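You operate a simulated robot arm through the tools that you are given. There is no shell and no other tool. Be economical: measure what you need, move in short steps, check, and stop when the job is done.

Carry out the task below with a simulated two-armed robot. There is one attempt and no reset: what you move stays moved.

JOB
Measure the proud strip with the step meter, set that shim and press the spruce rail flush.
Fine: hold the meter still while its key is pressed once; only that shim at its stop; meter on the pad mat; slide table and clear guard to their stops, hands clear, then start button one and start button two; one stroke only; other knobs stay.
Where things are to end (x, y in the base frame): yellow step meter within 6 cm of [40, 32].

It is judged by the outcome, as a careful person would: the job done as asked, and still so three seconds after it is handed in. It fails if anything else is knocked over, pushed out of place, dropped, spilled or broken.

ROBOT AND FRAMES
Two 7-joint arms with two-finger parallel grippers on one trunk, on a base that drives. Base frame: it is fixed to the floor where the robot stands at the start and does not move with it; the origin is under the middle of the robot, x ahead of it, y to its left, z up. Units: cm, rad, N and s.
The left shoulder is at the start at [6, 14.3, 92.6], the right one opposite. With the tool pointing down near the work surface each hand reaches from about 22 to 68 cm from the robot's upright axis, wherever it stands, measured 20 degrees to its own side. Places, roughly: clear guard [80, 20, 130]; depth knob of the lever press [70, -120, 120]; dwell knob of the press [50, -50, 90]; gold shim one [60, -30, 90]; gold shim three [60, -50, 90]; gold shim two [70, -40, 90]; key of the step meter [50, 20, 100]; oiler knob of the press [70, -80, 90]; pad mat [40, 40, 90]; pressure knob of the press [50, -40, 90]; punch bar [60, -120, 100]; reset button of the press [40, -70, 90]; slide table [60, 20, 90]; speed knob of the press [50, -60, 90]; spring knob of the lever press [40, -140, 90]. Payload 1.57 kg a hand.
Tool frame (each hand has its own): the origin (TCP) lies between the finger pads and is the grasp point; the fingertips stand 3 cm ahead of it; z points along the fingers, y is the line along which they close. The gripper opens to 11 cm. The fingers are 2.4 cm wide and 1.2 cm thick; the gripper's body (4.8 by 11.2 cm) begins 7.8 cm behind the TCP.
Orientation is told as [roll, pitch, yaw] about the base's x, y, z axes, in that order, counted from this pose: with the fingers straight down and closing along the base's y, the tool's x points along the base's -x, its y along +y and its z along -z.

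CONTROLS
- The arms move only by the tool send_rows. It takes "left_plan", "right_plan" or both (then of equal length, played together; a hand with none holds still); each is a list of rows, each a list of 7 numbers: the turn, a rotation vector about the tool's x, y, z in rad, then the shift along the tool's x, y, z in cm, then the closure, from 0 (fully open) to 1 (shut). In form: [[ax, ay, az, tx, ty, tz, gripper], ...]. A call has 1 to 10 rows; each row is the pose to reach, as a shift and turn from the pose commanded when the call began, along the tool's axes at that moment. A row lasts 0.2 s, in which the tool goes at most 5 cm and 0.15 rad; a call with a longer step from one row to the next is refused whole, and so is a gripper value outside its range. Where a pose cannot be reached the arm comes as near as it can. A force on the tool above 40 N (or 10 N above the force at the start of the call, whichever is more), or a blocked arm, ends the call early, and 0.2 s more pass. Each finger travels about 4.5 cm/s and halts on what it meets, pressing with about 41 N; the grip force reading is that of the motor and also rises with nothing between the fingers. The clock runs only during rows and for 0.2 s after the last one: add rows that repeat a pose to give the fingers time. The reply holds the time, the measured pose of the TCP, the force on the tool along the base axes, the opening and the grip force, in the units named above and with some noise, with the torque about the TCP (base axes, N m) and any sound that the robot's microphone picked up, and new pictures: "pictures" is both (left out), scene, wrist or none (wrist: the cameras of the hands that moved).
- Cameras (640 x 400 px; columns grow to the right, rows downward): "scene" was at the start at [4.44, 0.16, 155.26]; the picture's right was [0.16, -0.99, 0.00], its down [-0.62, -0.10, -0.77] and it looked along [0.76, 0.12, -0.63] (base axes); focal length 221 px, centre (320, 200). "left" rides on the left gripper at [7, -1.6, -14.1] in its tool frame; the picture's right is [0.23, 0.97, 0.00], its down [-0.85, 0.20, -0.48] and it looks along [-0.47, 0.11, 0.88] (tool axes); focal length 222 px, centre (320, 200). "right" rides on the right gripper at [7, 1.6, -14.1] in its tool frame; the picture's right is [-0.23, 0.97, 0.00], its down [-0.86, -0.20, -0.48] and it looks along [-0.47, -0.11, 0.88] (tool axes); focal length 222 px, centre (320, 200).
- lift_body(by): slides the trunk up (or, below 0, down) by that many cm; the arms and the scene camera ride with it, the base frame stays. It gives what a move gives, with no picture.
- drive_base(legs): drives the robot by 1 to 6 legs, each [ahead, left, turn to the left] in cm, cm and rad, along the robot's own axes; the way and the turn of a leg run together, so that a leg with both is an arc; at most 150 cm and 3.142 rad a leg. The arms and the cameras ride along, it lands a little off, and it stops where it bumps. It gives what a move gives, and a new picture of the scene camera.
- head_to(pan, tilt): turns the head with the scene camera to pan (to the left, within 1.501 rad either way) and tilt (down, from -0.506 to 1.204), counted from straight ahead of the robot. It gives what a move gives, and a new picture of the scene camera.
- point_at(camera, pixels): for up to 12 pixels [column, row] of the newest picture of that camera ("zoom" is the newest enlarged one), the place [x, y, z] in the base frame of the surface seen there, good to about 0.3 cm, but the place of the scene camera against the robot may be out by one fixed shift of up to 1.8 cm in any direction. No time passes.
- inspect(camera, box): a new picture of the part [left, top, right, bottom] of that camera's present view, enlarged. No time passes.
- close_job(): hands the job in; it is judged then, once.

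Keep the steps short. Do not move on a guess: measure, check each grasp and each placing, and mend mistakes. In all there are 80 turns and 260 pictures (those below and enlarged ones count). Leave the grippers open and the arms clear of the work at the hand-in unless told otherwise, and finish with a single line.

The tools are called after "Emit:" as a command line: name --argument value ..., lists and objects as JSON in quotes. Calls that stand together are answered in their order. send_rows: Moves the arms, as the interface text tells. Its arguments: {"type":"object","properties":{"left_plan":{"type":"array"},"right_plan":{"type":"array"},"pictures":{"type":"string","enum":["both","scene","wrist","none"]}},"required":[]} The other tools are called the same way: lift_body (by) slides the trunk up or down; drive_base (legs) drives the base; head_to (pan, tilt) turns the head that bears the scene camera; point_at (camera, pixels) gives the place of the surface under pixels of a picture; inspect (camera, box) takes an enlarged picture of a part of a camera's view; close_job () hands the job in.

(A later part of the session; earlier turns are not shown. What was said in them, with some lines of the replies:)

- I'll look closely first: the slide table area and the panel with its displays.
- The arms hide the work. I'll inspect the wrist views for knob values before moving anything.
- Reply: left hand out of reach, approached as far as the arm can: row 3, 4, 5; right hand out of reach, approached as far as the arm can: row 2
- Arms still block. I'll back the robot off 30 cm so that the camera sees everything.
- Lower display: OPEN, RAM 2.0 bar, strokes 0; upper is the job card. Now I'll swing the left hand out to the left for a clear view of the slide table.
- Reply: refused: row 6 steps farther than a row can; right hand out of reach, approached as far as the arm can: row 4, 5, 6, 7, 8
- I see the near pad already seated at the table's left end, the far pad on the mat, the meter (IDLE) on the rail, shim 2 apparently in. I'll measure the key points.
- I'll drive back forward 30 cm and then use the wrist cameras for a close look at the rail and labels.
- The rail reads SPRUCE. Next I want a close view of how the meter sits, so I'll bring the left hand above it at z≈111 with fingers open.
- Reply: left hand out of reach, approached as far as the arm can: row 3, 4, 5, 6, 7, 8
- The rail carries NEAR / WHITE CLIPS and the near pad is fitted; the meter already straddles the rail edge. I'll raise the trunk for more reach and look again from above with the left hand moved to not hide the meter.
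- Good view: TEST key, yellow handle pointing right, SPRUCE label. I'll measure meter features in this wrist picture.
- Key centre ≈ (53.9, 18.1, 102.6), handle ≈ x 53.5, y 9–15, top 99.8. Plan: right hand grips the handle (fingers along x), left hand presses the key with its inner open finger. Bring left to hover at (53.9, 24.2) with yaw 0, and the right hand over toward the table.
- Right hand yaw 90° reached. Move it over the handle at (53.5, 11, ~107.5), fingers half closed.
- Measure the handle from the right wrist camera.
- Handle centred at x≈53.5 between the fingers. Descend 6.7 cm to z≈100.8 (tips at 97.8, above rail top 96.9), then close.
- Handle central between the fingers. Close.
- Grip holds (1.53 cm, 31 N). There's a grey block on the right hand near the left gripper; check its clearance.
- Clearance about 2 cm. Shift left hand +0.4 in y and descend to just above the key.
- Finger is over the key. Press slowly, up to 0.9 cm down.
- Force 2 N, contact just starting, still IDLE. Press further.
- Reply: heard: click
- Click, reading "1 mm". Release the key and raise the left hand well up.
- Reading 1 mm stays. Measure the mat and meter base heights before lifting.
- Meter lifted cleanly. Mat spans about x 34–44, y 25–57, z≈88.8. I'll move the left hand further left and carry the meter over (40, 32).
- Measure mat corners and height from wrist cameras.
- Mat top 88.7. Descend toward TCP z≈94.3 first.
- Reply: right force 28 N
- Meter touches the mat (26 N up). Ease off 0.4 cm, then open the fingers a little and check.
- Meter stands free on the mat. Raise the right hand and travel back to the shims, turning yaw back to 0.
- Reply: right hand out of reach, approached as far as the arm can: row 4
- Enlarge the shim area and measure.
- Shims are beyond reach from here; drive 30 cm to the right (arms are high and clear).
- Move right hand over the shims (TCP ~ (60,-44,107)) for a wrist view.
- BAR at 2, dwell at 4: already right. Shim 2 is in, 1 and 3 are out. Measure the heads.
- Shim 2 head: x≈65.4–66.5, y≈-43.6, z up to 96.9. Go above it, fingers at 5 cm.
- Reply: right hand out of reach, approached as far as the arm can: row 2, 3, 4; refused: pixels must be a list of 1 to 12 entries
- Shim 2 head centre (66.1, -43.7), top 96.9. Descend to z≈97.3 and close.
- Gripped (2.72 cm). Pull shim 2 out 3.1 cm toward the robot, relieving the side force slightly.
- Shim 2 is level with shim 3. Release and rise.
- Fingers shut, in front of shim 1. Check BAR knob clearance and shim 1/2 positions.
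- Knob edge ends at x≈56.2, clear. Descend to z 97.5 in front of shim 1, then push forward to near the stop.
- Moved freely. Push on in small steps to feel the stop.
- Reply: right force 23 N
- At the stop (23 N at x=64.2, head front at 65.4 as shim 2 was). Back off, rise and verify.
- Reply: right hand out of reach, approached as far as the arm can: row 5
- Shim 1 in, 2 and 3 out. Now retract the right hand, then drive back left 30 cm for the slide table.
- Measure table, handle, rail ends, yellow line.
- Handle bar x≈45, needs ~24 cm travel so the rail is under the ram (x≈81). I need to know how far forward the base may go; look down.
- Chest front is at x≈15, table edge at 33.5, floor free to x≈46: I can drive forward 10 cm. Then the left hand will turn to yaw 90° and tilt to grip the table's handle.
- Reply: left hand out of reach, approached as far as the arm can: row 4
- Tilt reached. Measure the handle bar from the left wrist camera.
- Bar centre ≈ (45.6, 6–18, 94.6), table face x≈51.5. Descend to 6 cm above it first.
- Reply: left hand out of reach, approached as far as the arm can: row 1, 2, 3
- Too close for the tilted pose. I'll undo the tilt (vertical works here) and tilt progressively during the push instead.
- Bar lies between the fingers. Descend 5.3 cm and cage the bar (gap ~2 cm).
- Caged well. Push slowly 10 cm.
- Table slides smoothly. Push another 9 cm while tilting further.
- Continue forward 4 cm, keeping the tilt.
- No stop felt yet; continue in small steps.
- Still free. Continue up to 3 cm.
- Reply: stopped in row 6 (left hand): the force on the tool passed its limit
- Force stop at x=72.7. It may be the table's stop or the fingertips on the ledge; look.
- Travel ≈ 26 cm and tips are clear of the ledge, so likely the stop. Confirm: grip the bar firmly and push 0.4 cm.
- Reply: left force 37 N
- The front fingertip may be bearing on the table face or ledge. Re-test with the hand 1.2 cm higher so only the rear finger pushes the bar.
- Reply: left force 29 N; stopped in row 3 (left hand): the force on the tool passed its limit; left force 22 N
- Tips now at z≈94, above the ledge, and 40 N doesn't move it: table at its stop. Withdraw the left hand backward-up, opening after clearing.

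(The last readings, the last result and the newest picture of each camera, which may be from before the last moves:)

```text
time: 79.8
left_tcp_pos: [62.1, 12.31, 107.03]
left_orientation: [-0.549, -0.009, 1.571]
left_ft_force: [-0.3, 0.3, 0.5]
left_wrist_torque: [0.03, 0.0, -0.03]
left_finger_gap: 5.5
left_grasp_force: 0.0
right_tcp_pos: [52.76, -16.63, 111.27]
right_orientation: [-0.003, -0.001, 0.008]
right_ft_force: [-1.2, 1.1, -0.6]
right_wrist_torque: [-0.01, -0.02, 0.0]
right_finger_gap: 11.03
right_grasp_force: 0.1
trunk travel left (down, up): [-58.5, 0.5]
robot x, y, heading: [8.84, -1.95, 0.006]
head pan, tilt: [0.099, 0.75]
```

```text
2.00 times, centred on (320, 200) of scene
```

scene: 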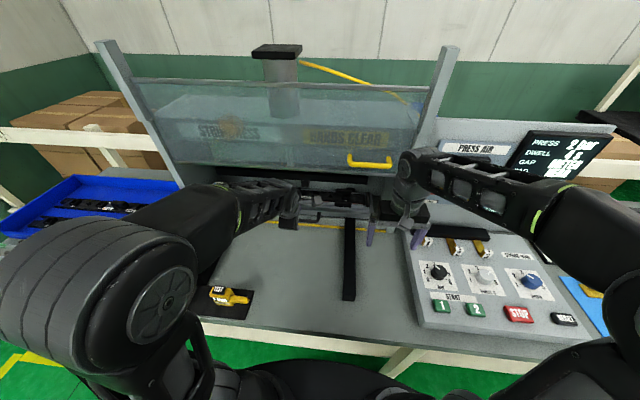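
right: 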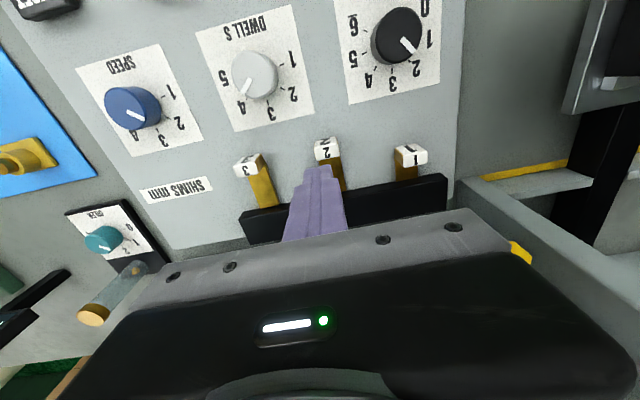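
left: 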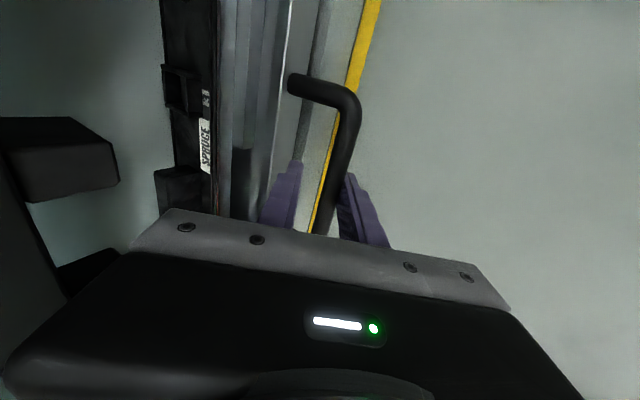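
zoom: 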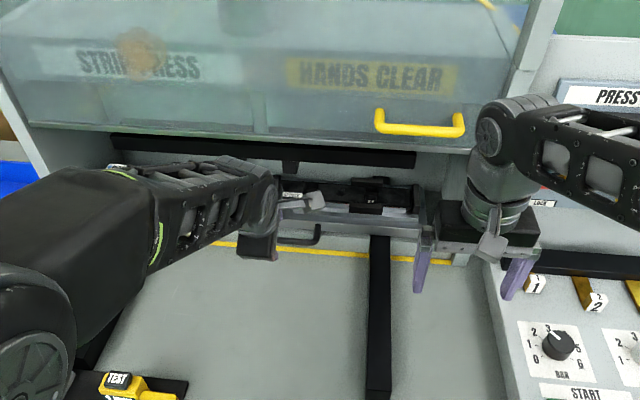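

Table in. Next the guard with the right hand: turn its fingers forward-horizontal and rise to about (60, -11, 129); left hand retreats to the left.

Emit:
send_rows --left_plan '[[-0.06, 0, 0, -2.4, 1.5, -1.3, 0.4], [-0.12, 0, 0, -4.8, 3, -2.6, 0.3], [-0.18, 0, 0, -7.2, 4.5, -3.9, 0.2], [-0.24, 0, 0, -9.6, 6, -5.2, 0.1], [-0.3, 0, 0, -12, 7.5, -6.5, 0], [-0.36, 0, 0, -14.4, 9, -7.8, 0], [-0.42, 0, 0, -16.8, 10.5, -9.1, 0], [-0.48, 0, 0, -19.2, 12, -10.4, 0], [-0.52, 0, 0, -21.6, 13.5, -11.7, 0], [-0.54, 0, 0, -24, 15, -13, 0]]' --right_plan '[[0, -0.14, 0, 0, 0.5, -1.8, 0.3], [0, -0.28, 0, 0, 1.1, -3.6, 0.6], [0, -0.42, 0, -0.7, 1.7, -5.4, 0.9], [0, -0.56, 0, -1.5, 2.3, -7.2, 1], [0, -0.7, 0, -2.3, 2.9, -9, 1], [0, -0.84, 0, -3.2, 3.5, -10.8, 1], [0, -0.98, 0, -4.1, 4.1, -12.6, 1], [0, -1.12, 0, -5, 4.7, -14.4, 1], [0, -1.26, 0, -6, 5.2, -16.2, 1], [0, -1.4, 0, -7.2, 5.7, -17.7, 1]]' --pictures "both"

Emit:
inspect --camera "scene" --box '[240, 80, 480, 240]'

```text
time: 82.0
left_tcp_pos: [42.8, 36.04, 110.32]
left_orientation: [-0.008, -0.008, 1.571]
left_ft_force: [0.0, 0.1, 0.0]
left_wrist_torque: [-0.01, 0.03, -0.02]
left_finger_gap: 11.0
left_grasp_force: 0.1
right_tcp_pos: [59.94, -10.76, 128.96]
right_orientation: [-0.001, -1.401, 0.013]
right_ft_force: [-0.2, -0.2, 0.4]
right_wrist_torque: [0.02, 0.0, -0.02]
right_finger_gap: 0.0
right_grasp_force: 21.9
trunk travel left (down, up): [-58.5, 0.5]
robot x, y, heading: [8.86, -1.73, 0.012]
head pan, tilt: [0.099, 0.75]
```

scene: 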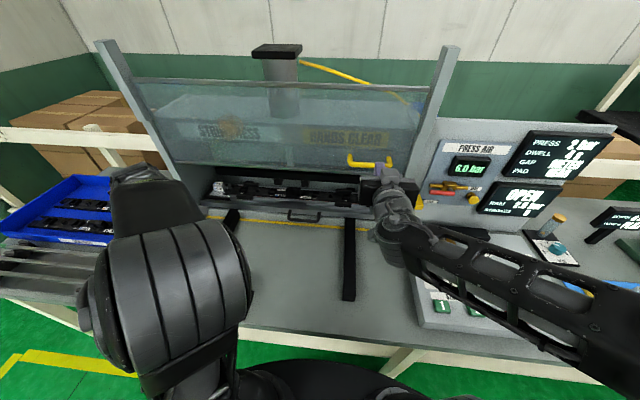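
right: 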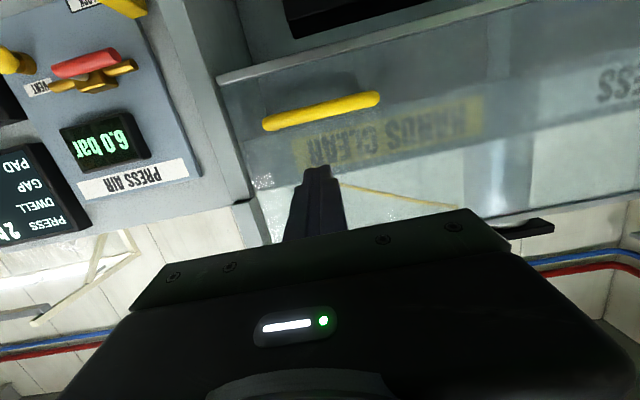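
left: 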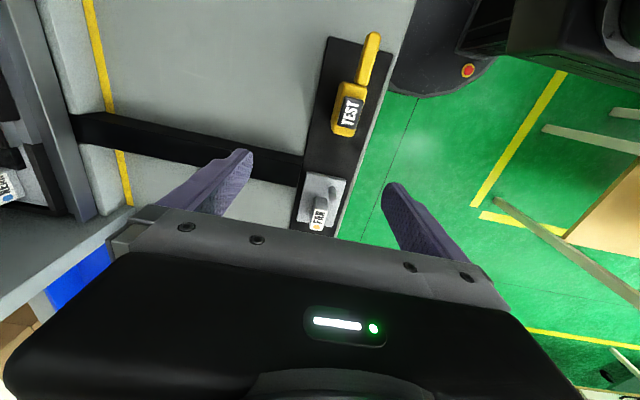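

```text
2.50 times, centred on (360, 160) of scene
```

zoom: 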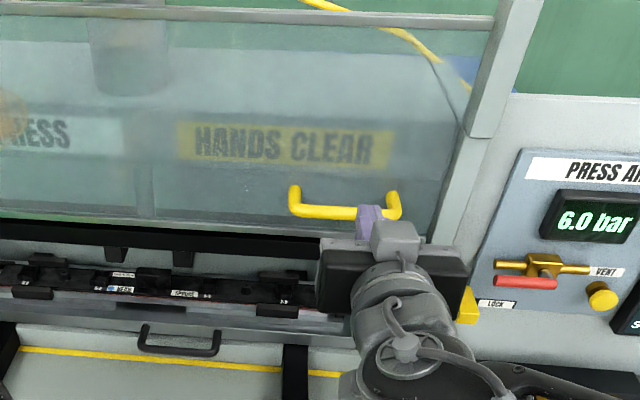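

Measure the guard handle, guard face and bottom edge in the right wrist picture.

Emit:
point_at --camera "right" --pixels '[[275, 122], [320, 111], [370, 99], [320, 104], [400, 60], [300, 72], [500, 40], [400, 150]]'

```text
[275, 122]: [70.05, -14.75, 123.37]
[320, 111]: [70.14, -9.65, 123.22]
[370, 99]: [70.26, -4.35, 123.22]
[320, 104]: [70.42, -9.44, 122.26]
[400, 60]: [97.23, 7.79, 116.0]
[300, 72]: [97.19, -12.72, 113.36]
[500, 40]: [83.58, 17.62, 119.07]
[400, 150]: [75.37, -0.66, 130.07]
```

Bar at x≈70.3–71, z≈123, y −15…−4; guard face x≈75. I'll roll the right hand 90° so the fingers close vertically, at bar height, then cage the bar.

Emit:
send_rows --right_plan '[[0, 0, 0.15, 0, 0, 0, 0.9], [0, 0, 0.3, 0.5, 0.1, 0.1, 0.8], [0, 0, 0.45, 1.2, 0.2, 0.2, 0.7], [0, 0, 0.6, 2, 0.3, 0.3, 0.6], [0, 0, 0.75, 2.8, 0.4, 0.4, 0.55], [0, 0, 0.9, 3.6, 0.5, 0.5, 0.55], [0, 0, 1.05, 4.4, 0.6, 0.7, 0.55], [0, 0, 1.2, 5, 0.7, 0.9, 0.55], [0, 0, 1.35, 5.5, 0.8, 1, 0.55], [0, 0, 1.5, 5.9, 0.8, 1, 0.55]]' --pictures "both"

Emit:
inspect --camera "scene" --box '[240, 80, 480, 240]'

```text
time: 84.2
left_tcp_pos: [42.77, 36.06, 110.45]
left_orientation: [-0.011, -0.01, 1.571]
left_ft_force: [-0.1, -0.3, 0.7]
left_wrist_torque: [0.02, -0.01, 0.0]
left_finger_gap: 11.0
left_grasp_force: 0.1
right_tcp_pos: [61.68, -12.92, 124.37]
right_orientation: [1.398, -0.07, -1.537]
right_ft_force: [-0.4, 0.4, 0.9]
right_wrist_torque: [0.05, 0.04, 0.04]
right_finger_gap: 4.94
right_grasp_force: 0.1
right hand out of reach, approached as far as the arm can: row 7, 9, 10
trunk travel left (down, up): [-58.5, 0.5]
robot x, y, heading: [8.81, -1.79, 0.012]
head pan, tilt: [0.099, 0.75]
```

scene: 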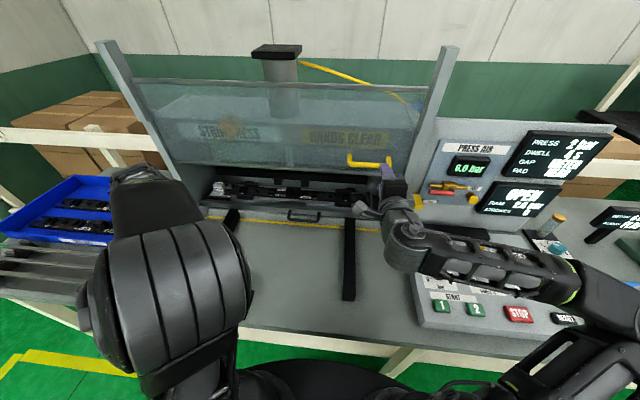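
right: 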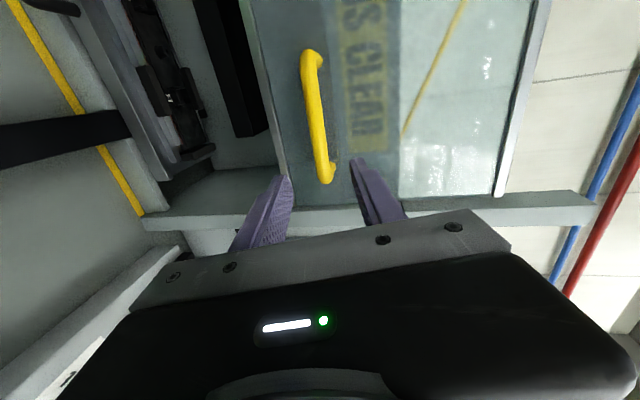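

```text
2.50 times, centred on (360, 160) of scene
```

zoom: 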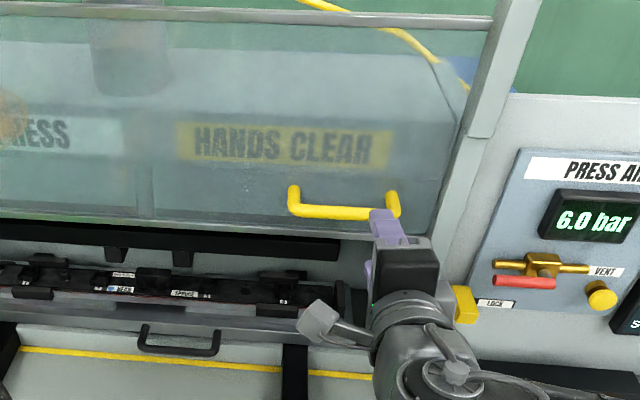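

Now move forward onto the bar (TCP → (70.3, −10, 122.9)).

Emit:
send_rows --right_plan '[[0, 0, 0, 1.4, 0, 0.5, 0.55], [0, 0, 0, 2.9, 0, 1, 0.55], [0, 0, 0, 2.9, 0, 3, 0.55], [0, 0, 0, 2.9, 0, 5, 0.55], [0, 0, 0, 2.9, 0, 7, 0.55], [0, 0, 0, 2.9, 0, 8.7, 0.55]]' --pictures "both"

Emit:
inspect --camera "right" --box '[200, 40, 440, 260]'

```text
time: 85.6
left_tcp_pos: [42.88, 36.09, 110.28]
left_orientation: [-0.01, -0.008, 1.572]
left_ft_force: [-0.1, -0.5, -0.1]
left_wrist_torque: [0.02, 0.01, -0.03]
left_finger_gap: 11.01
left_grasp_force: 0.0
right_tcp_pos: [69.5, -11.9, 122.8]
right_orientation: [1.401, -0.072, -1.55]
right_ft_force: [0.2, 0.3, 0.1]
right_wrist_torque: [0.01, -0.02, 0.03]
right_finger_gap: 4.98
right_grasp_force: 0.0
right hand out of reach, approached as far as the arm can: row 1, 2, 3, 4, 5, 6
trunk travel left (down, up): [-58.5, 0.5]
robot x, y, heading: [9.22, -2.17, 0.006]
head pan, tilt: [0.099, 0.75]
```

scene: 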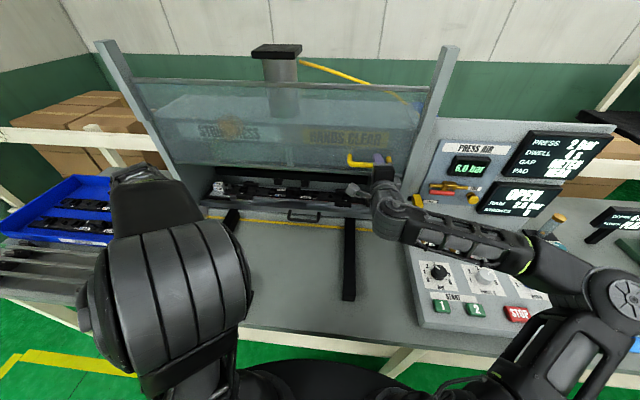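
right: 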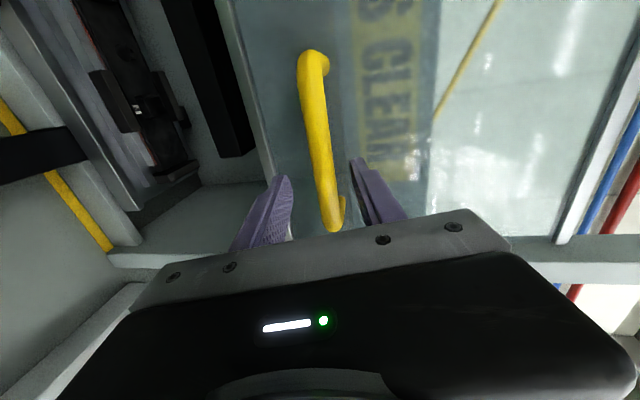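

```text
1.82 times, centred on (320, 150) of right
```

zoom: 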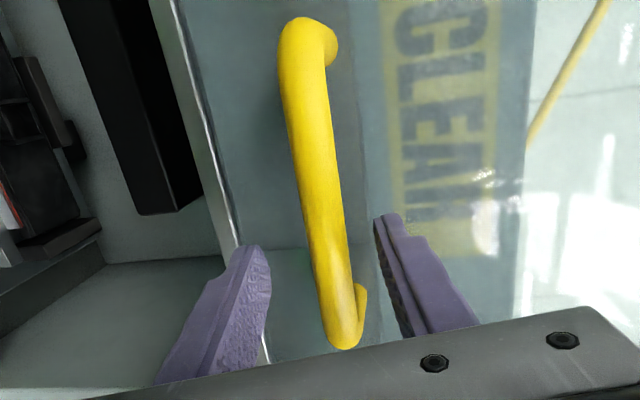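

Bar lies between the fingers. Cage it (gap ~2.2) and draw down the first 4 cm.

Emit:
send_rows --right_plan '[[0, 0, 0, 0, 0, 0, 0.7], [0, 0, 0, 0, 0, 0, 0.8], [0, 0, 0, 0, 0, 0, 0.8], [0.02, 0, 0, 0, -0.7, 0.12, 0.8], [0.05, 0, 0, 0, -1.5, 0.25, 0.8], [0.08, 0, 0, 0, -2.3, 0.4, 0.8], [0.11, 0, 0, 0, -3.1, 0.53, 0.8], [0.14, 0, 0, 0, -4, 0.7, 0.8]]' --pictures "wrist"

Emit:
inspect --camera "scene" --box '[240, 80, 480, 240]'

```text
time: 87.4
left_tcp_pos: [42.8, 35.92, 110.41]
left_orientation: [-0.011, -0.009, 1.57]
left_ft_force: [-0.2, 0.7, -0.4]
left_wrist_torque: [0.03, -0.02, -0.01]
left_finger_gap: 11.02
left_grasp_force: 0.0
right_tcp_pos: [69.56, -12.32, 118.73]
right_orientation: [1.261, -0.071, -1.551]
right_ft_force: [1.3, 1.5, 2.6]
right_wrist_torque: [0.05, -0.05, 0.06]
right_finger_gap: 2.48
right_grasp_force: 2.2
trunk travel left (down, up): [-58.5, 0.5]
robot x, y, heading: [8.45, -1.88, 0.011]
head pan, tilt: [0.099, 0.75]
```

right: 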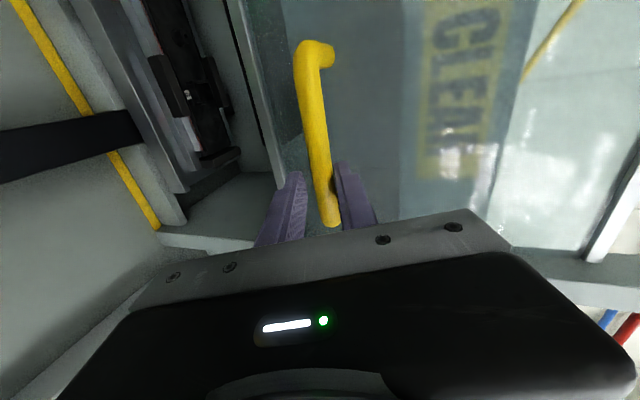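

```text
2.50 times, centred on (360, 160) of scene
```

zoom: 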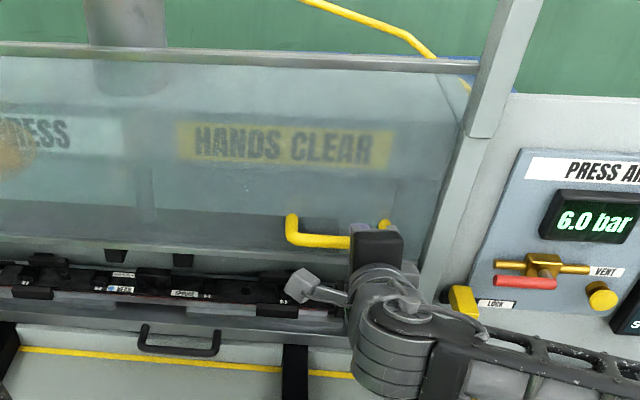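

Guard comes down freely (≈3 N). Continue 8 cm with progressive tilt.

Emit:
send_rows --right_plan '[[0.04, 0, 0, 0.1, -0.85, 0.27, 0.8], [0.08, 0, 0, 0.2, -1.7, 0.54, 0.8], [0.12, 0, 0, 0.3, -2.55, 0.82, 0.8], [0.16, 0, 0, 0.4, -3.4, 1.1, 0.8], [0.2, 0, 0, 0.5, -4.25, 1.36, 0.8], [0.24, 0, 0, 0.6, -5.1, 1.64, 0.8], [0.28, 0, 0, 0.7, -5.95, 1.9, 0.8], [0.32, 0, 0, 0.8, -6.8, 2.18, 0.8], [0.35, 0, 0, 0.8, -7.6, 2.45, 0.8]]' --pictures "wrist"

Emit:
inspect --camera "scene" --box '[240, 80, 480, 240]'

```text
time: 89.4
left_tcp_pos: [42.97, 36.24, 110.38]
left_orientation: [-0.01, -0.01, 1.57]
left_ft_force: [-0.1, 0.6, 0.5]
left_wrist_torque: [0.0, 0.0, 0.01]
left_finger_gap: 10.98
left_grasp_force: 0.0
right_tcp_pos: [68.52, -14.08, 110.45]
right_orientation: [0.912, -0.07, -1.547]
right_ft_force: [5.1, 7.5, 3.1]
right_wrist_torque: [0.03, -0.12, 0.31]
right_finger_gap: 2.74
right_grasp_force: 3.3
right hand out of reach, approached as far as the arm can: row 2, 3, 4, 5, 6, 7, 8, 9
trunk travel left (down, up): [-58.5, 0.5]
robot x, y, heading: [8.68, -1.83, 0.011]
head pan, tilt: [0.099, 0.75]
```

right: 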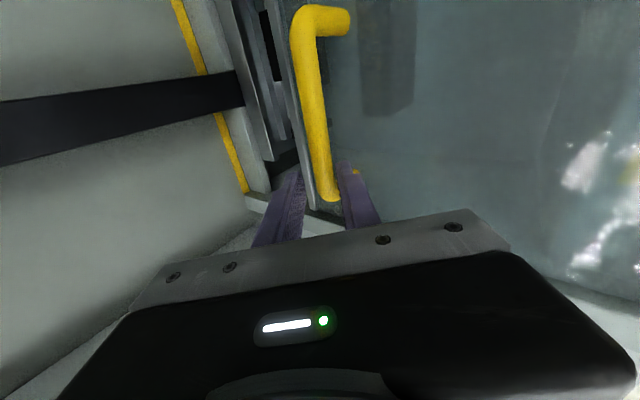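

```text
2.50 times, centred on (360, 160) of scene
```

zoom: 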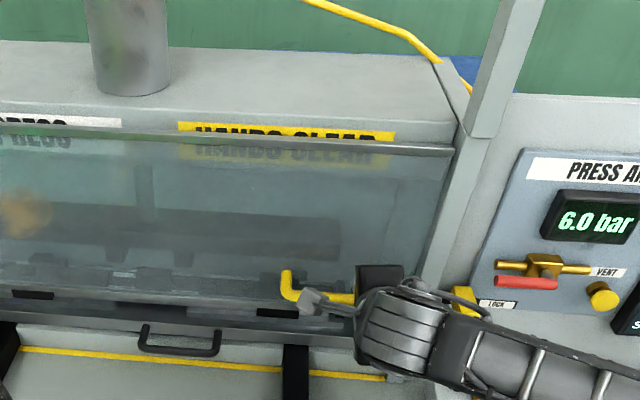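

Reach is limiting and the hand has drifted toward the bar's end (y −14). Try a corrective move lower and inward without more tilt.

Emit:
send_rows --right_plan '[[0, 0, 0, 0.5, -0.6, 0.8, 0.8], [0, 0, 0, 1, -1.2, 1.6, 0.8], [0, 0, 0, 1.5, -1.9, 2.4, 0.8], [0, 0, 0, 2, -2.55, 3.2, 0.8]]' --pictures "none"

```text
time: 90.4
left_tcp_pos: [42.67, 35.95, 110.28]
left_orientation: [-0.01, -0.009, 1.574]
left_ft_force: [-0.2, -0.5, -0.3]
left_wrist_torque: [-0.03, -0.02, 0.01]
left_finger_gap: 11.0
left_grasp_force: 0.0
right_tcp_pos: [68.6, -13.99, 106.63]
right_orientation: [0.911, -0.072, -1.552]
right_ft_force: [0.4, 2.0, 3.0]
right_wrist_torque: [0.01, -0.1, 0.07]
right_finger_gap: 2.46
right_grasp_force: 1.7
right hand out of reach, approached as far as the arm can: row 1, 2, 3, 4
trunk travel left (down, up): [-58.5, 0.5]
robot x, y, heading: [8.97, -1.55, 0.011]
head pan, tilt: [0.099, 0.75]
```

Going down fine. Continue another 5 cm.

Emit:
send_rows --right_plan '[[0, 0, 0, 0.2, -0.7, 0.7, 0.8], [0, 0, 0, 0.4, -1.4, 1.4, 0.8], [0, 0, 0, 0.6, -2.1, 2.1, 0.8], [0, 0, 0, 0.8, -2.8, 2.8, 0.8], [0, 0, 0, 1, -3.6, 3.5, 0.8]]' --pictures "wrist"

Emit:
inspect --camera "scene" --box '[240, 120, 480, 280]'

```text
time: 91.6
left_tcp_pos: [42.59, 35.96, 110.47]
left_orientation: [-0.01, -0.009, 1.57]
left_ft_force: [0.0, 0.3, -0.4]
left_wrist_torque: [0.05, 0.0, -0.01]
left_finger_gap: 11.0
left_grasp_force: 0.0
right_tcp_pos: [69.32, -13.28, 102.16]
right_orientation: [0.925, -0.07, -1.553]
right_ft_force: [8.7, -3.5, 31.5]
right_wrist_torque: [0.49, -0.49, -0.18]
right_finger_gap: 4.8
right_grasp_force: 14.4
trunk travel left (down, up): [-58.5, 0.5]
robot x, y, heading: [9.26, -1.79, 0.005]
head pan, tilt: [0.099, 0.75]
```

right: 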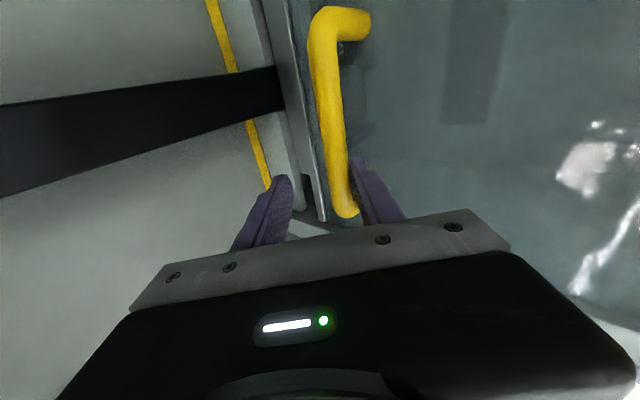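

```text
2.50 times, centred on (360, 200) of scene
```

zoom: 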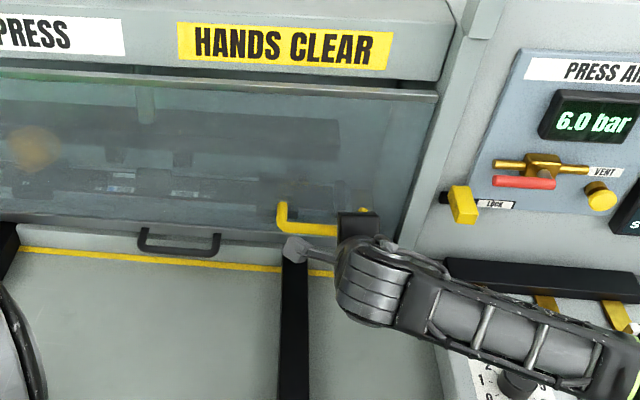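

Upward 31 N: guard apparently at its stop. Measure bar and guard edge.

Emit:
point_at --camera "right" --pixels '[[325, 90], [338, 160], [345, 205], [300, 130], [310, 170]]'

Emit:
point_at --camera "zoom" --pixels '[[300, 226], [200, 228], [80, 222], [400, 90]]'

Emit:
inspect --camera "scene" --box '[120, 100, 440, 300]'

```text
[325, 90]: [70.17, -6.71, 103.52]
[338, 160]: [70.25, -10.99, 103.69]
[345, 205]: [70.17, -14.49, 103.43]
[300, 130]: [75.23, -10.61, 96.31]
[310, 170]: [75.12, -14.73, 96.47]
```

```text
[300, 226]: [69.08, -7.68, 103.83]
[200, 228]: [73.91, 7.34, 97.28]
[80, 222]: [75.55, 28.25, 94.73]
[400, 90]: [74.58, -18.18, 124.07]
```

```text
2.00 times, centred on (280, 200) of scene
```

zoom: 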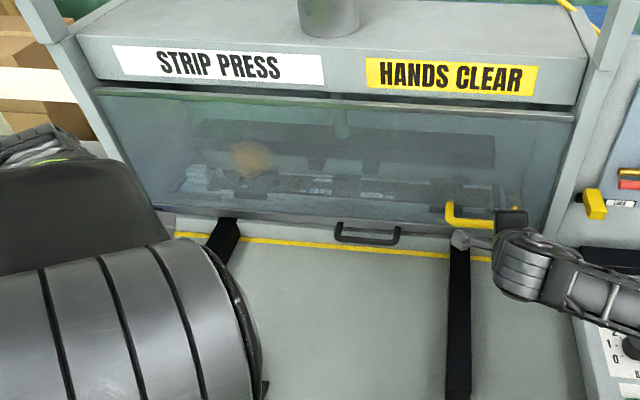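

Bar moved 123.2→103.4 (20 cm), guard bottom at 96.3, just over the table handle. Open and withdraw along the finger axis.

Emit:
send_rows --right_plan '[[0, 0, 0, 0, 0.6, 0, 0.5], [0, 0, 0, 0, 1, 0, 0.45], [0, 0, 0, 0, 1, 0, 0.45], [0, 0, 0, 0, 1, -2, 0.45], [0, 0, 0, 0, 1, -5, 0.45], [0, 0, 0, 0, 1, -8, 0.45], [0, 0, 0, 0, 1, -11, 0.45]]' --pictures "none"

Emit:
inspect --camera "scene" --box '[120, 100, 440, 300]'

Emit:
inspect --camera "right" --box '[0, 0, 640, 400]'

```text
time: 93.2
left_tcp_pos: [42.74, 35.99, 110.35]
left_orientation: [-0.011, -0.008, 1.571]
left_ft_force: [-0.6, 0.0, 0.1]
left_wrist_torque: [-0.02, 0.04, -0.01]
left_finger_gap: 11.01
left_grasp_force: 0.0
right_tcp_pos: [61.24, -13.02, 108.95]
right_orientation: [0.91, -0.072, -1.55]
right_ft_force: [0.8, -0.8, 0.3]
right_wrist_torque: [0.0, 0.01, -0.05]
right_finger_gap: 6.06
right_grasp_force: 0.1
right hand out of reach, approached as far as the arm can: row 2, 3
trunk travel left (down, up): [-58.5, 0.5]
robot x, y, heading: [8.72, -1.81, 0.007]
head pan, tilt: [0.099, 0.75]
```

```text
2.00 times, centred on (280, 200) of scene
```

zoom: 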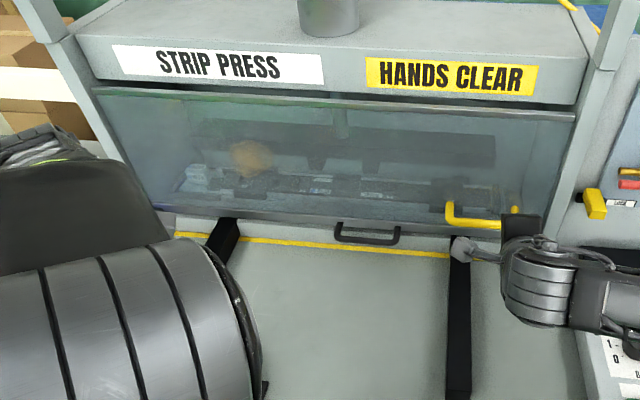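

```text
1.00 times, centred on (320, 200) of right
```

zoom: 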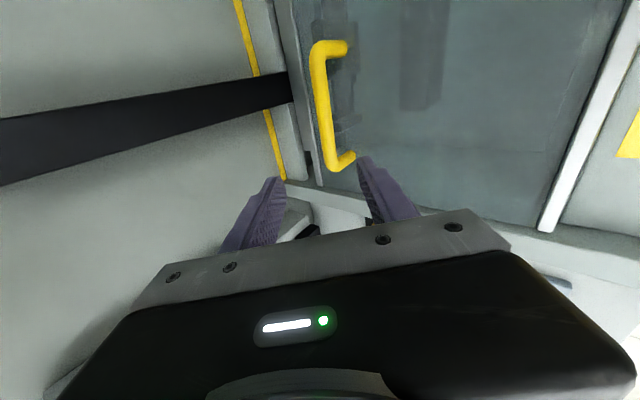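

Guard stays down. Bring the right hand back to vertical, yaw 0, and then read the status display.

Emit:
send_rows --right_plan '[[0.13, 0, 0, -0.8, -0.7, -1.6, 0.4], [0.26, 0, 0, -1.7, -1.4, -3.2, 0.4], [0.39, 0, 0, -2.6, -2.1, -4.8, 0.4], [0.52, 0, 0, -3.4, -2.8, -6.4, 0.4], [0.65, 0, 0, -4.3, -3.5, -8, 0.3], [0.78, 0, 0, -5.2, -4.2, -9.6, 0.3], [0.905, 0, 0, -6, -4.95, -11.3, 0.3]]' --pictures "none"

Emit:
send_rows --right_plan '[[0, 0, -0.15, 0, 0, 0, 0.227], [0, 0, -0.3, -1, 0, 0, 0.227], [0, 0, -0.45, -2, 0, 0, 0.227], [0, 0, -0.6, -3, 0, 0, 0.227], [0, 0, -0.75, -4, 0, 0, 0.227], [0, 0, -0.9, -5, 0, 0, 0.227], [0, 0, -1.05, -6, 0, 0, 0.227], [0, 0, -1.2, -7, 0, 0, 0.227], [0, 0, -1.35, -8, 0, 0, 0.227], [0, 0, -1.5, -9, 0, 0, 0.227]]' --pictures "scene"

Emit:
inspect --camera "scene" --box '[400, 120, 640, 270]'

```text
time: 94.8
left_tcp_pos: [42.65, 36.01, 110.28]
left_orientation: [-0.009, -0.01, 1.571]
left_ft_force: [0.2, 1.0, 0.7]
left_wrist_torque: [0.0, -0.01, -0.01]
left_finger_gap: 11.0
left_grasp_force: 0.1
right_tcp_pos: [49.25, -19.13, 112.53]
right_orientation: [0.006, -0.069, -1.548]
right_ft_force: [0.2, -0.1, 1.4]
right_wrist_torque: [-0.04, -0.04, 0.01]
right_finger_gap: 7.7
right_grasp_force: 0.1
trunk travel left (down, up): [-58.5, 0.5]
robot x, y, heading: [8.45, -1.77, 0.012]
head pan, tilt: [0.099, 0.75]
```

```text
time: 97.0
left_tcp_pos: [42.79, 35.99, 110.3]
left_orientation: [-0.011, -0.008, 1.572]
left_ft_force: [0.0, -0.3, -0.2]
left_wrist_torque: [0.02, 0.02, 0.0]
left_finger_gap: 11.01
left_grasp_force: 0.1
right_tcp_pos: [49.52, -28.04, 113.21]
right_orientation: [-0.07, -0.013, -0.048]
right_ft_force: [-0.1, -0.2, -0.2]
right_wrist_torque: [0.0, 0.02, 0.02]
right_finger_gap: 8.5
right_grasp_force: 0.0
trunk travel left (down, up): [-58.5, 0.5]
robot x, y, heading: [8.81, -1.96, 0.009]
head pan, tilt: [0.099, 0.75]
```

scene: 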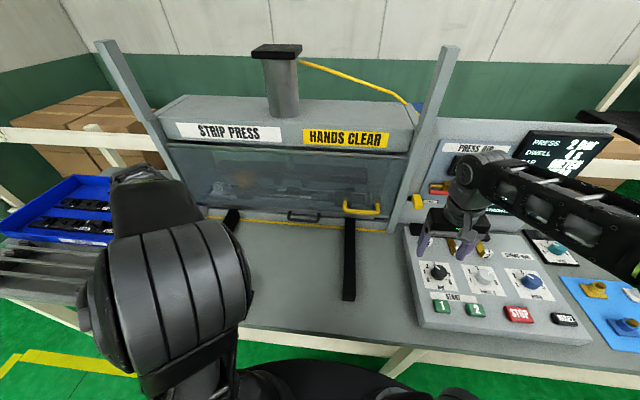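

```text
2.67 times, centred on (520, 195) of scene
```

zoom: 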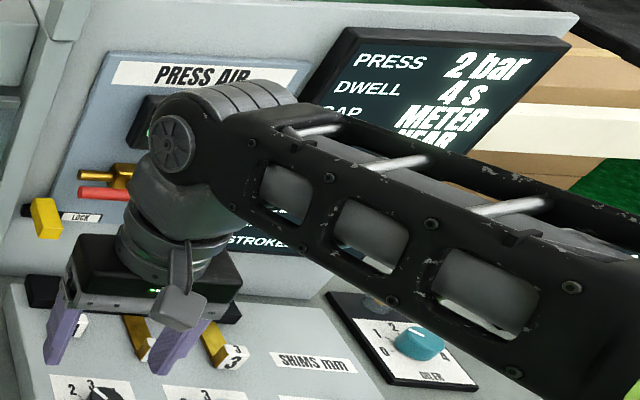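

Move the right hand above the two start buttons (finger spacing 8.5 gap ≈ button spacing) and measure.

Emit:
send_rows --right_plan '[[-0.02, 0, -0.01, 1, -3, 0, 0.227], [-0.05, 0, -0.03, 2, -6, 0, 0.227], [-0.07, 0, -0.048, 3, -9, 2, 0.227], [-0.07, 0, -0.048, 3.5, -10.2, 5, 0.227]]' --pictures "both"

Emit:
inspect --camera "right" --box '[160, 40, 480, 260]'

Emit:
inspect --camera "scene" --box '[400, 120, 640, 270]'

```text
time: 98.0
left_tcp_pos: [42.77, 36.05, 110.33]
left_orientation: [-0.009, -0.009, 1.571]
left_ft_force: [0.2, 0.6, -0.3]
left_wrist_torque: [0.0, 0.0, -0.02]
left_finger_gap: 10.98
left_grasp_force: 0.1
right_tcp_pos: [45.47, -38.31, 108.89]
right_orientation: [0.001, -0.008, -0.002]
right_ft_force: [0.1, 0.0, 0.0]
right_wrist_torque: [0.0, 0.03, -0.02]
right_finger_gap: 8.53
right_grasp_force: 0.0
trunk travel left (down, up): [-58.5, 0.5]
robot x, y, heading: [8.63, -1.6, 0.01]
head pan, tilt: [0.099, 0.75]
```

scene: 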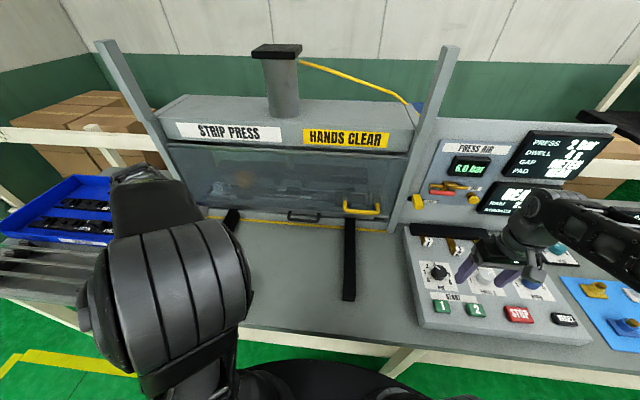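
right: 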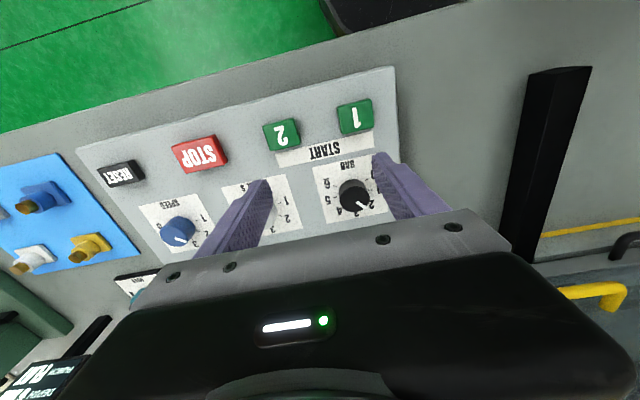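

```text
1.82 times, centred on (320, 150) of right
```

zoom: 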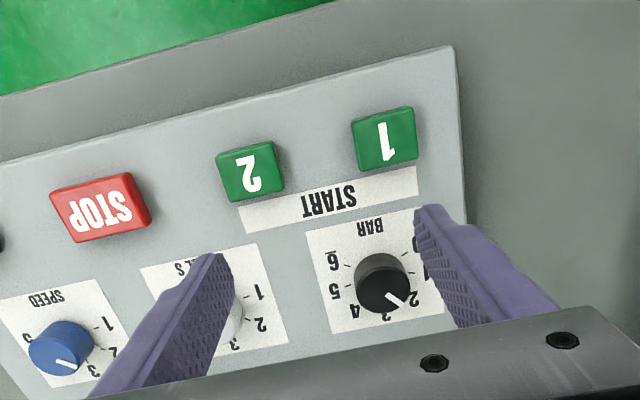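

```text
2.67 times, centred on (520, 195) of scene
```

zoom: 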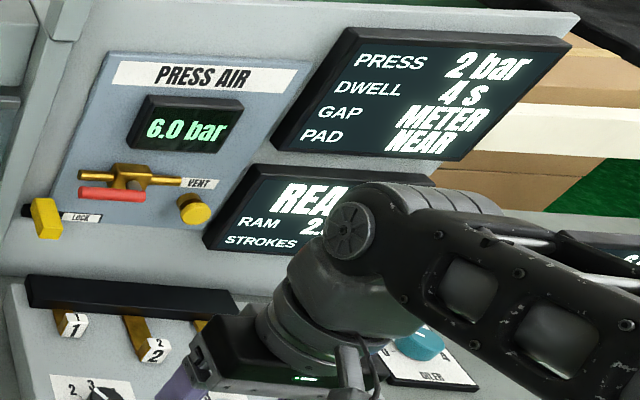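

Display reads READY. Measure both start buttons.

Emit:
point_at --camera "right" --pixels '[[355, 116], [372, 112], [338, 120], [356, 104], [282, 133], [298, 130], [266, 138], [282, 122], [310, 110], [215, 150]]'

```text
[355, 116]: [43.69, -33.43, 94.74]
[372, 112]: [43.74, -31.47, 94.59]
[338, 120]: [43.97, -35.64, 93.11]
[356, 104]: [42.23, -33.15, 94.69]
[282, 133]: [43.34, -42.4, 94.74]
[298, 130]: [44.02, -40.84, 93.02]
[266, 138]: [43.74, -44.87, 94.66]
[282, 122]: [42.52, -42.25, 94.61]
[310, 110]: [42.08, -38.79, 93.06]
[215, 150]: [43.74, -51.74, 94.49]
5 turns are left
```

READY, few turns left. One call: with the open right hand press button 1 first (slight roll), then button 2, hold briefly.

Emit:
send_rows --right_plan '[[0, 0, 0, 1.9, 0.25, 4, 0.227], [0.1, 0, 0, 1.9, 0.25, 8, 0.227], [0.1, 0, 0, 1.9, 0.25, 10.2, 0.227], [0.1, 0, 0, 1.9, 0.25, 11.2, 0.227], [0.1, 0, 0, 1.9, 0.25, 11.35, 0.227], [0.05, 0, 0, 1.9, 0.25, 11.55, 0.227], [0, 0, 0, 1.9, 0.25, 11.9, 0.227], [0, 0, 0, 1.9, 0.25, 12, 0.227], [0, 0, 0, 1.9, 0.25, 12, 0.227]]' --pictures "both"

Emit:
inspect --camera "scene" --box '[400, 120, 640, 270]'

```text
time: 100.0
left_tcp_pos: [42.72, 36.08, 110.4]
left_orientation: [-0.013, -0.011, 1.571]
left_ft_force: [0.9, -0.4, 0.8]
left_wrist_torque: [-0.02, -0.03, 0.0]
left_finger_gap: 11.01
left_grasp_force: 0.1
right_tcp_pos: [43.86, -38.16, 96.94]
right_orientation: [-0.002, -0.01, -0.001]
right_ft_force: [-2.2, -4.8, 10.9]
right_wrist_torque: [-0.13, 0.17, 0.01]
right_finger_gap: 8.37
right_grasp_force: 0.0
trunk travel left (down, up): [-58.5, 0.5]
robot x, y, heading: [8.69, -1.52, 0.009]
head pan, tilt: [0.099, 0.75]
heard: click, click
```

scene: 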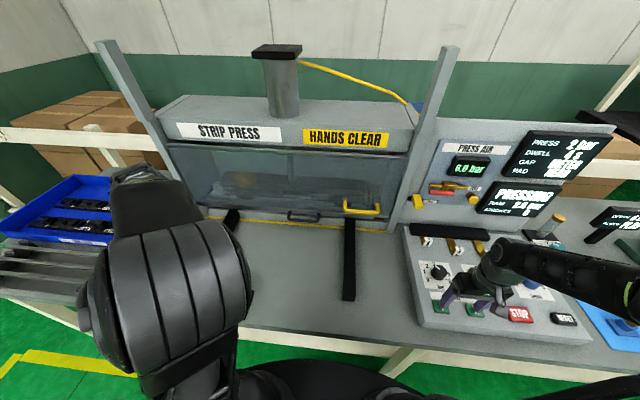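
right: 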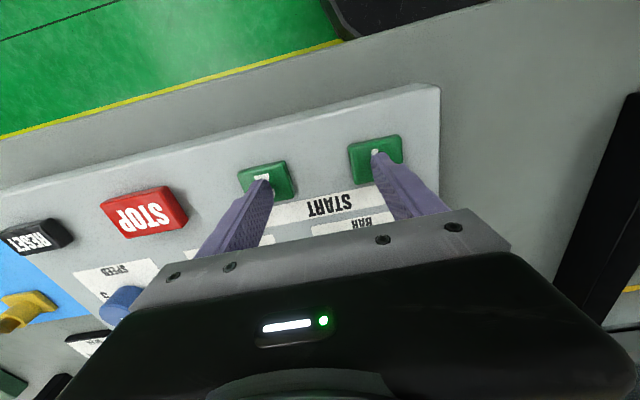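

```text
2.67 times, centred on (520, 195) of scene
4 turns are left
```

zoom: 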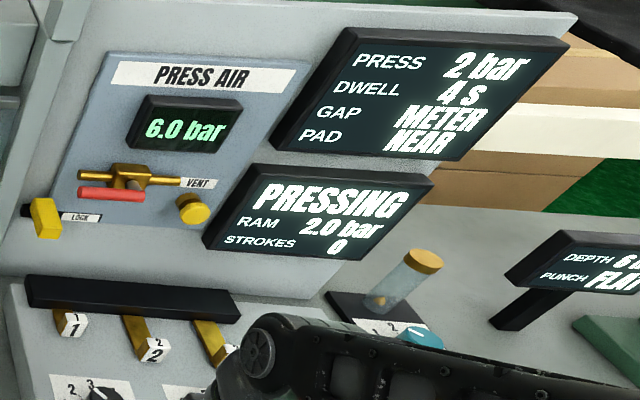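

Two clicks, PRESSING. Hold steady through the 4 s dwell and watch the display.

Emit:
send_rows --right_plan '[[0, 0, 0, 0, 0, 0, 0.227], [0, 0, 0, 0, 0, 0, 0.227], [0, 0, 0, 0, 0, 0, 0.227], [0, 0, 0, 0, 0, 0, 0.227], [0, 0, 0, 0, 0, 0, 0.227], [0, 0, 0, 0, 0, 0, 0.227], [0, 0, 0, 0, 0, 0, 0.227], [0, 0, 0, 0, 0, 0, 0.227], [0, 0, 0, 0, 0, 0, 0.227], [0, 0, 0, 0, 0, 0, 0.227]]' --pictures "none"

Emit:
inspect --camera "scene" --box '[400, 120, 640, 270]'

Emit:
send_rows --right_plan '[[0, 0, 0, 0, 0, 0, 0.227], [0, 0, 0, 0, 0, 0, 0.227], [0, 0, 0, 0, 0, 0, 0.227], [0, 0, 0, 0, 0, 0, 0.227], [0, 0, 0, 0, 0, 0, 0.227], [0, 0, 0, 0, 0, 0, 0.227], [0, 0, 0, 0, 0, 0, 0.227], [0, 0, 0, 0, 0, 0, 0.227], [0, 0, 0, 0, 0, 0, 0.227], [0, 0, 0, 0, 0, 0, 0.227]]' --pictures "none"

Emit:
send_rows --right_plan '[[0, 0, 0, 0, 0, 0, 0.227], [0, 0, 0, 0, 0, 0, 0.227], [0, 0, 0, 0, 0, 0, 0.227], [0, 0, 0, 0, 0, 0, 0.227], [0, 0, 0, 0, 0, 0, 0.227], [0, 0, 0, 0, 0, 0, 0.227]]' --pictures "none"

Emit:
inspect --camera "scene" --box '[400, 120, 640, 270]'

```text
time: 102.2
left_tcp_pos: [42.73, 36.07, 110.33]
left_orientation: [-0.011, -0.009, 1.57]
left_ft_force: [0.2, -0.6, 0.4]
left_wrist_torque: [0.05, 0.02, -0.02]
left_finger_gap: 11.02
left_grasp_force: 0.1
right_tcp_pos: [43.88, -38.14, 96.78]
right_orientation: [-0.002, -0.011, -0.001]
right_ft_force: [-0.1, -4.6, 14.1]
right_wrist_torque: [-0.1, 0.13, 0.06]
right_finger_gap: 8.44
right_grasp_force: 0.1
trunk travel left (down, up): [-58.5, 0.5]
robot x, y, heading: [8.89, -1.57, 0.009]
head pan, tilt: [0.099, 0.75]
```

```text
2.67 times, centred on (520, 195) of scene
```

zoom: 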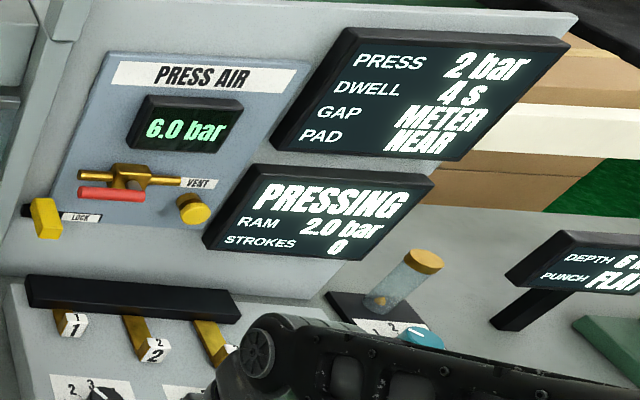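

```text
time: 104.4
left_tcp_pos: [42.7, 35.94, 110.38]
left_orientation: [-0.011, -0.007, 1.573]
left_ft_force: [-0.2, 0.0, 1.3]
left_wrist_torque: [0.0, 0.03, 0.01]
left_finger_gap: 11.01
left_grasp_force: 0.0
right_tcp_pos: [43.71, -38.02, 97.02]
right_orientation: [-0.003, -0.009, -0.002]
right_ft_force: [-0.7, -2.9, 13.8]
right_wrist_torque: [0.0, 0.13, 0.01]
right_finger_gap: 8.42
right_grasp_force: 0.1
trunk travel left (down, up): [-58.5, 0.5]
robot x, y, heading: [8.92, -1.75, 0.008]
head pan, tilt: [0.099, 0.75]
```

```text
time: 105.8
left_tcp_pos: [42.76, 36.03, 110.4]
left_orientation: [-0.012, -0.008, 1.571]
left_ft_force: [-0.8, 0.2, 0.2]
left_wrist_torque: [0.01, 0.04, 0.03]
left_finger_gap: 11.01
left_grasp_force: 0.0
right_tcp_pos: [43.81, -38.09, 96.92]
right_orientation: [-0.001, -0.011, -0.002]
right_ft_force: [-0.5, -2.4, 14.2]
right_wrist_torque: [-0.02, 0.12, 0.02]
right_finger_gap: 8.45
right_grasp_force: 0.2
trunk travel left (down, up): [-58.5, 0.5]
robot x, y, heading: [8.86, -2.3, 0.006]
head pan, tilt: [0.099, 0.75]
```

```text
2.67 times, centred on (520, 195) of scene
3 turns are left
```

zoom: 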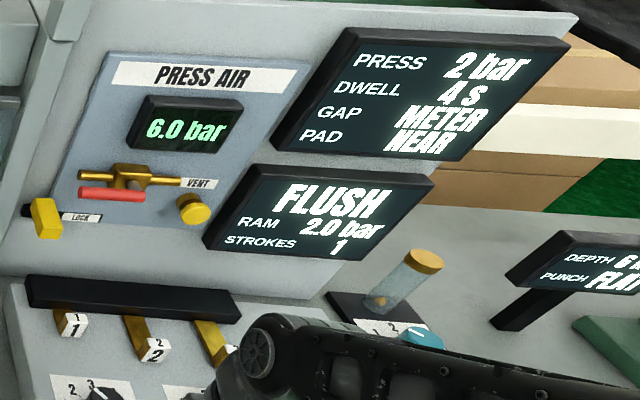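

FLUSH, strokes 1. Raise the right hand straight up, open, and check the final state.

Emit:
send_rows --right_plan '[[0, 0, 0, 0, 0, -1, 0.227], [0, 0, 0, 0, 0, -4, 0.227], [0, 0, 0, 0, 0, -8, 0.15], [0, 0, 0, 0, 0, -11, 0], [0, 0, 0, 0, 0, -13, 0], [0, 0, 0, 0, 0, -13, 0]]' --pictures "both"

Emit:
inspect --camera "left" --box '[0, 0, 640, 400]'

Emit:
inspect --camera "scene" --box '[400, 120, 640, 270]'

```text
time: 107.2
left_tcp_pos: [42.88, 36.0, 110.27]
left_orientation: [-0.011, -0.008, 1.572]
left_ft_force: [0.2, -0.1, 0.4]
left_wrist_torque: [-0.05, 0.01, -0.02]
left_finger_gap: 11.01
left_grasp_force: 0.2
right_tcp_pos: [43.7, -38.19, 109.89]
right_orientation: [-0.002, -0.011, -0.002]
right_ft_force: [-0.6, -0.3, -0.9]
right_wrist_torque: [0.01, 0.0, 0.02]
right_finger_gap: 11.0
right_grasp_force: 0.0
trunk travel left (down, up): [-58.5, 0.5]
robot x, y, heading: [8.98, -1.89, 0.007]
head pan, tilt: [0.099, 0.75]
```

scene: 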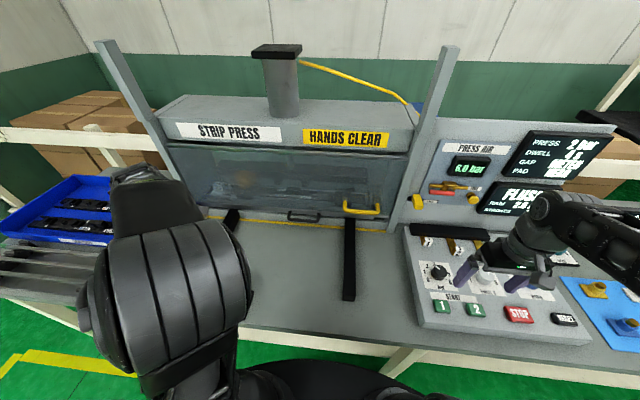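
right: 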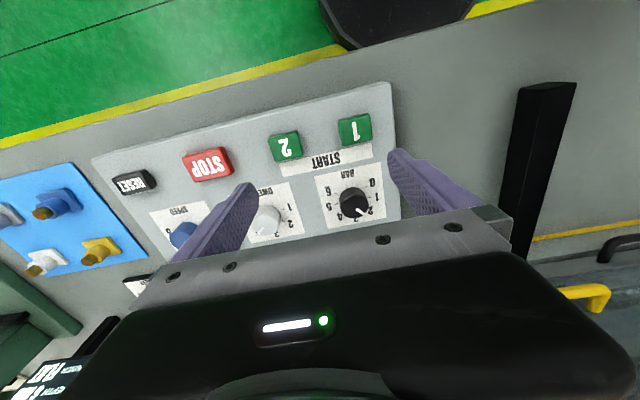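

```text
1.00 times, centred on (320, 200) of left
```

zoom: 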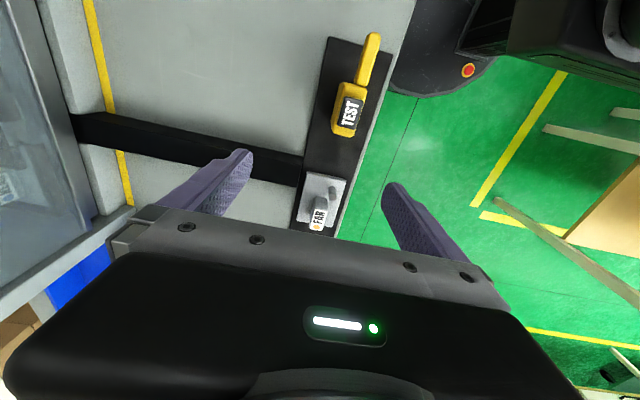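

```text
2.67 times, centred on (520, 195) of scene
2 turns are left
```

zoom: 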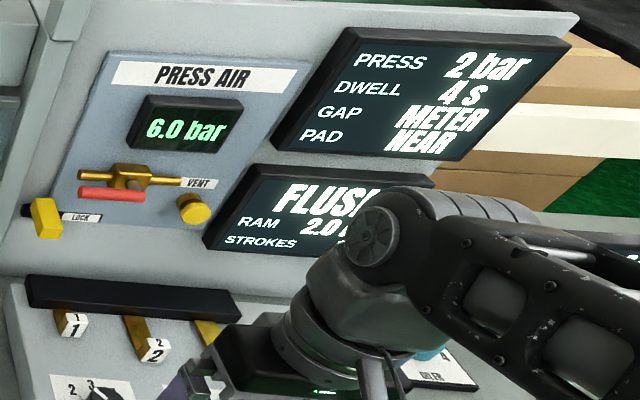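

FLUSH stays on the display, the meter stands on the mat, the guard and table are in place, and both hands are open and clear. I'm handing in now.

Emit:
close_job

```text
The job is handed in.
```

The spruce rail is pressed flush: the meter read 1 mm, shim one alone is at its stop, the press display showed FLUSH after one stroke, and the meter is standing on the pad mat.
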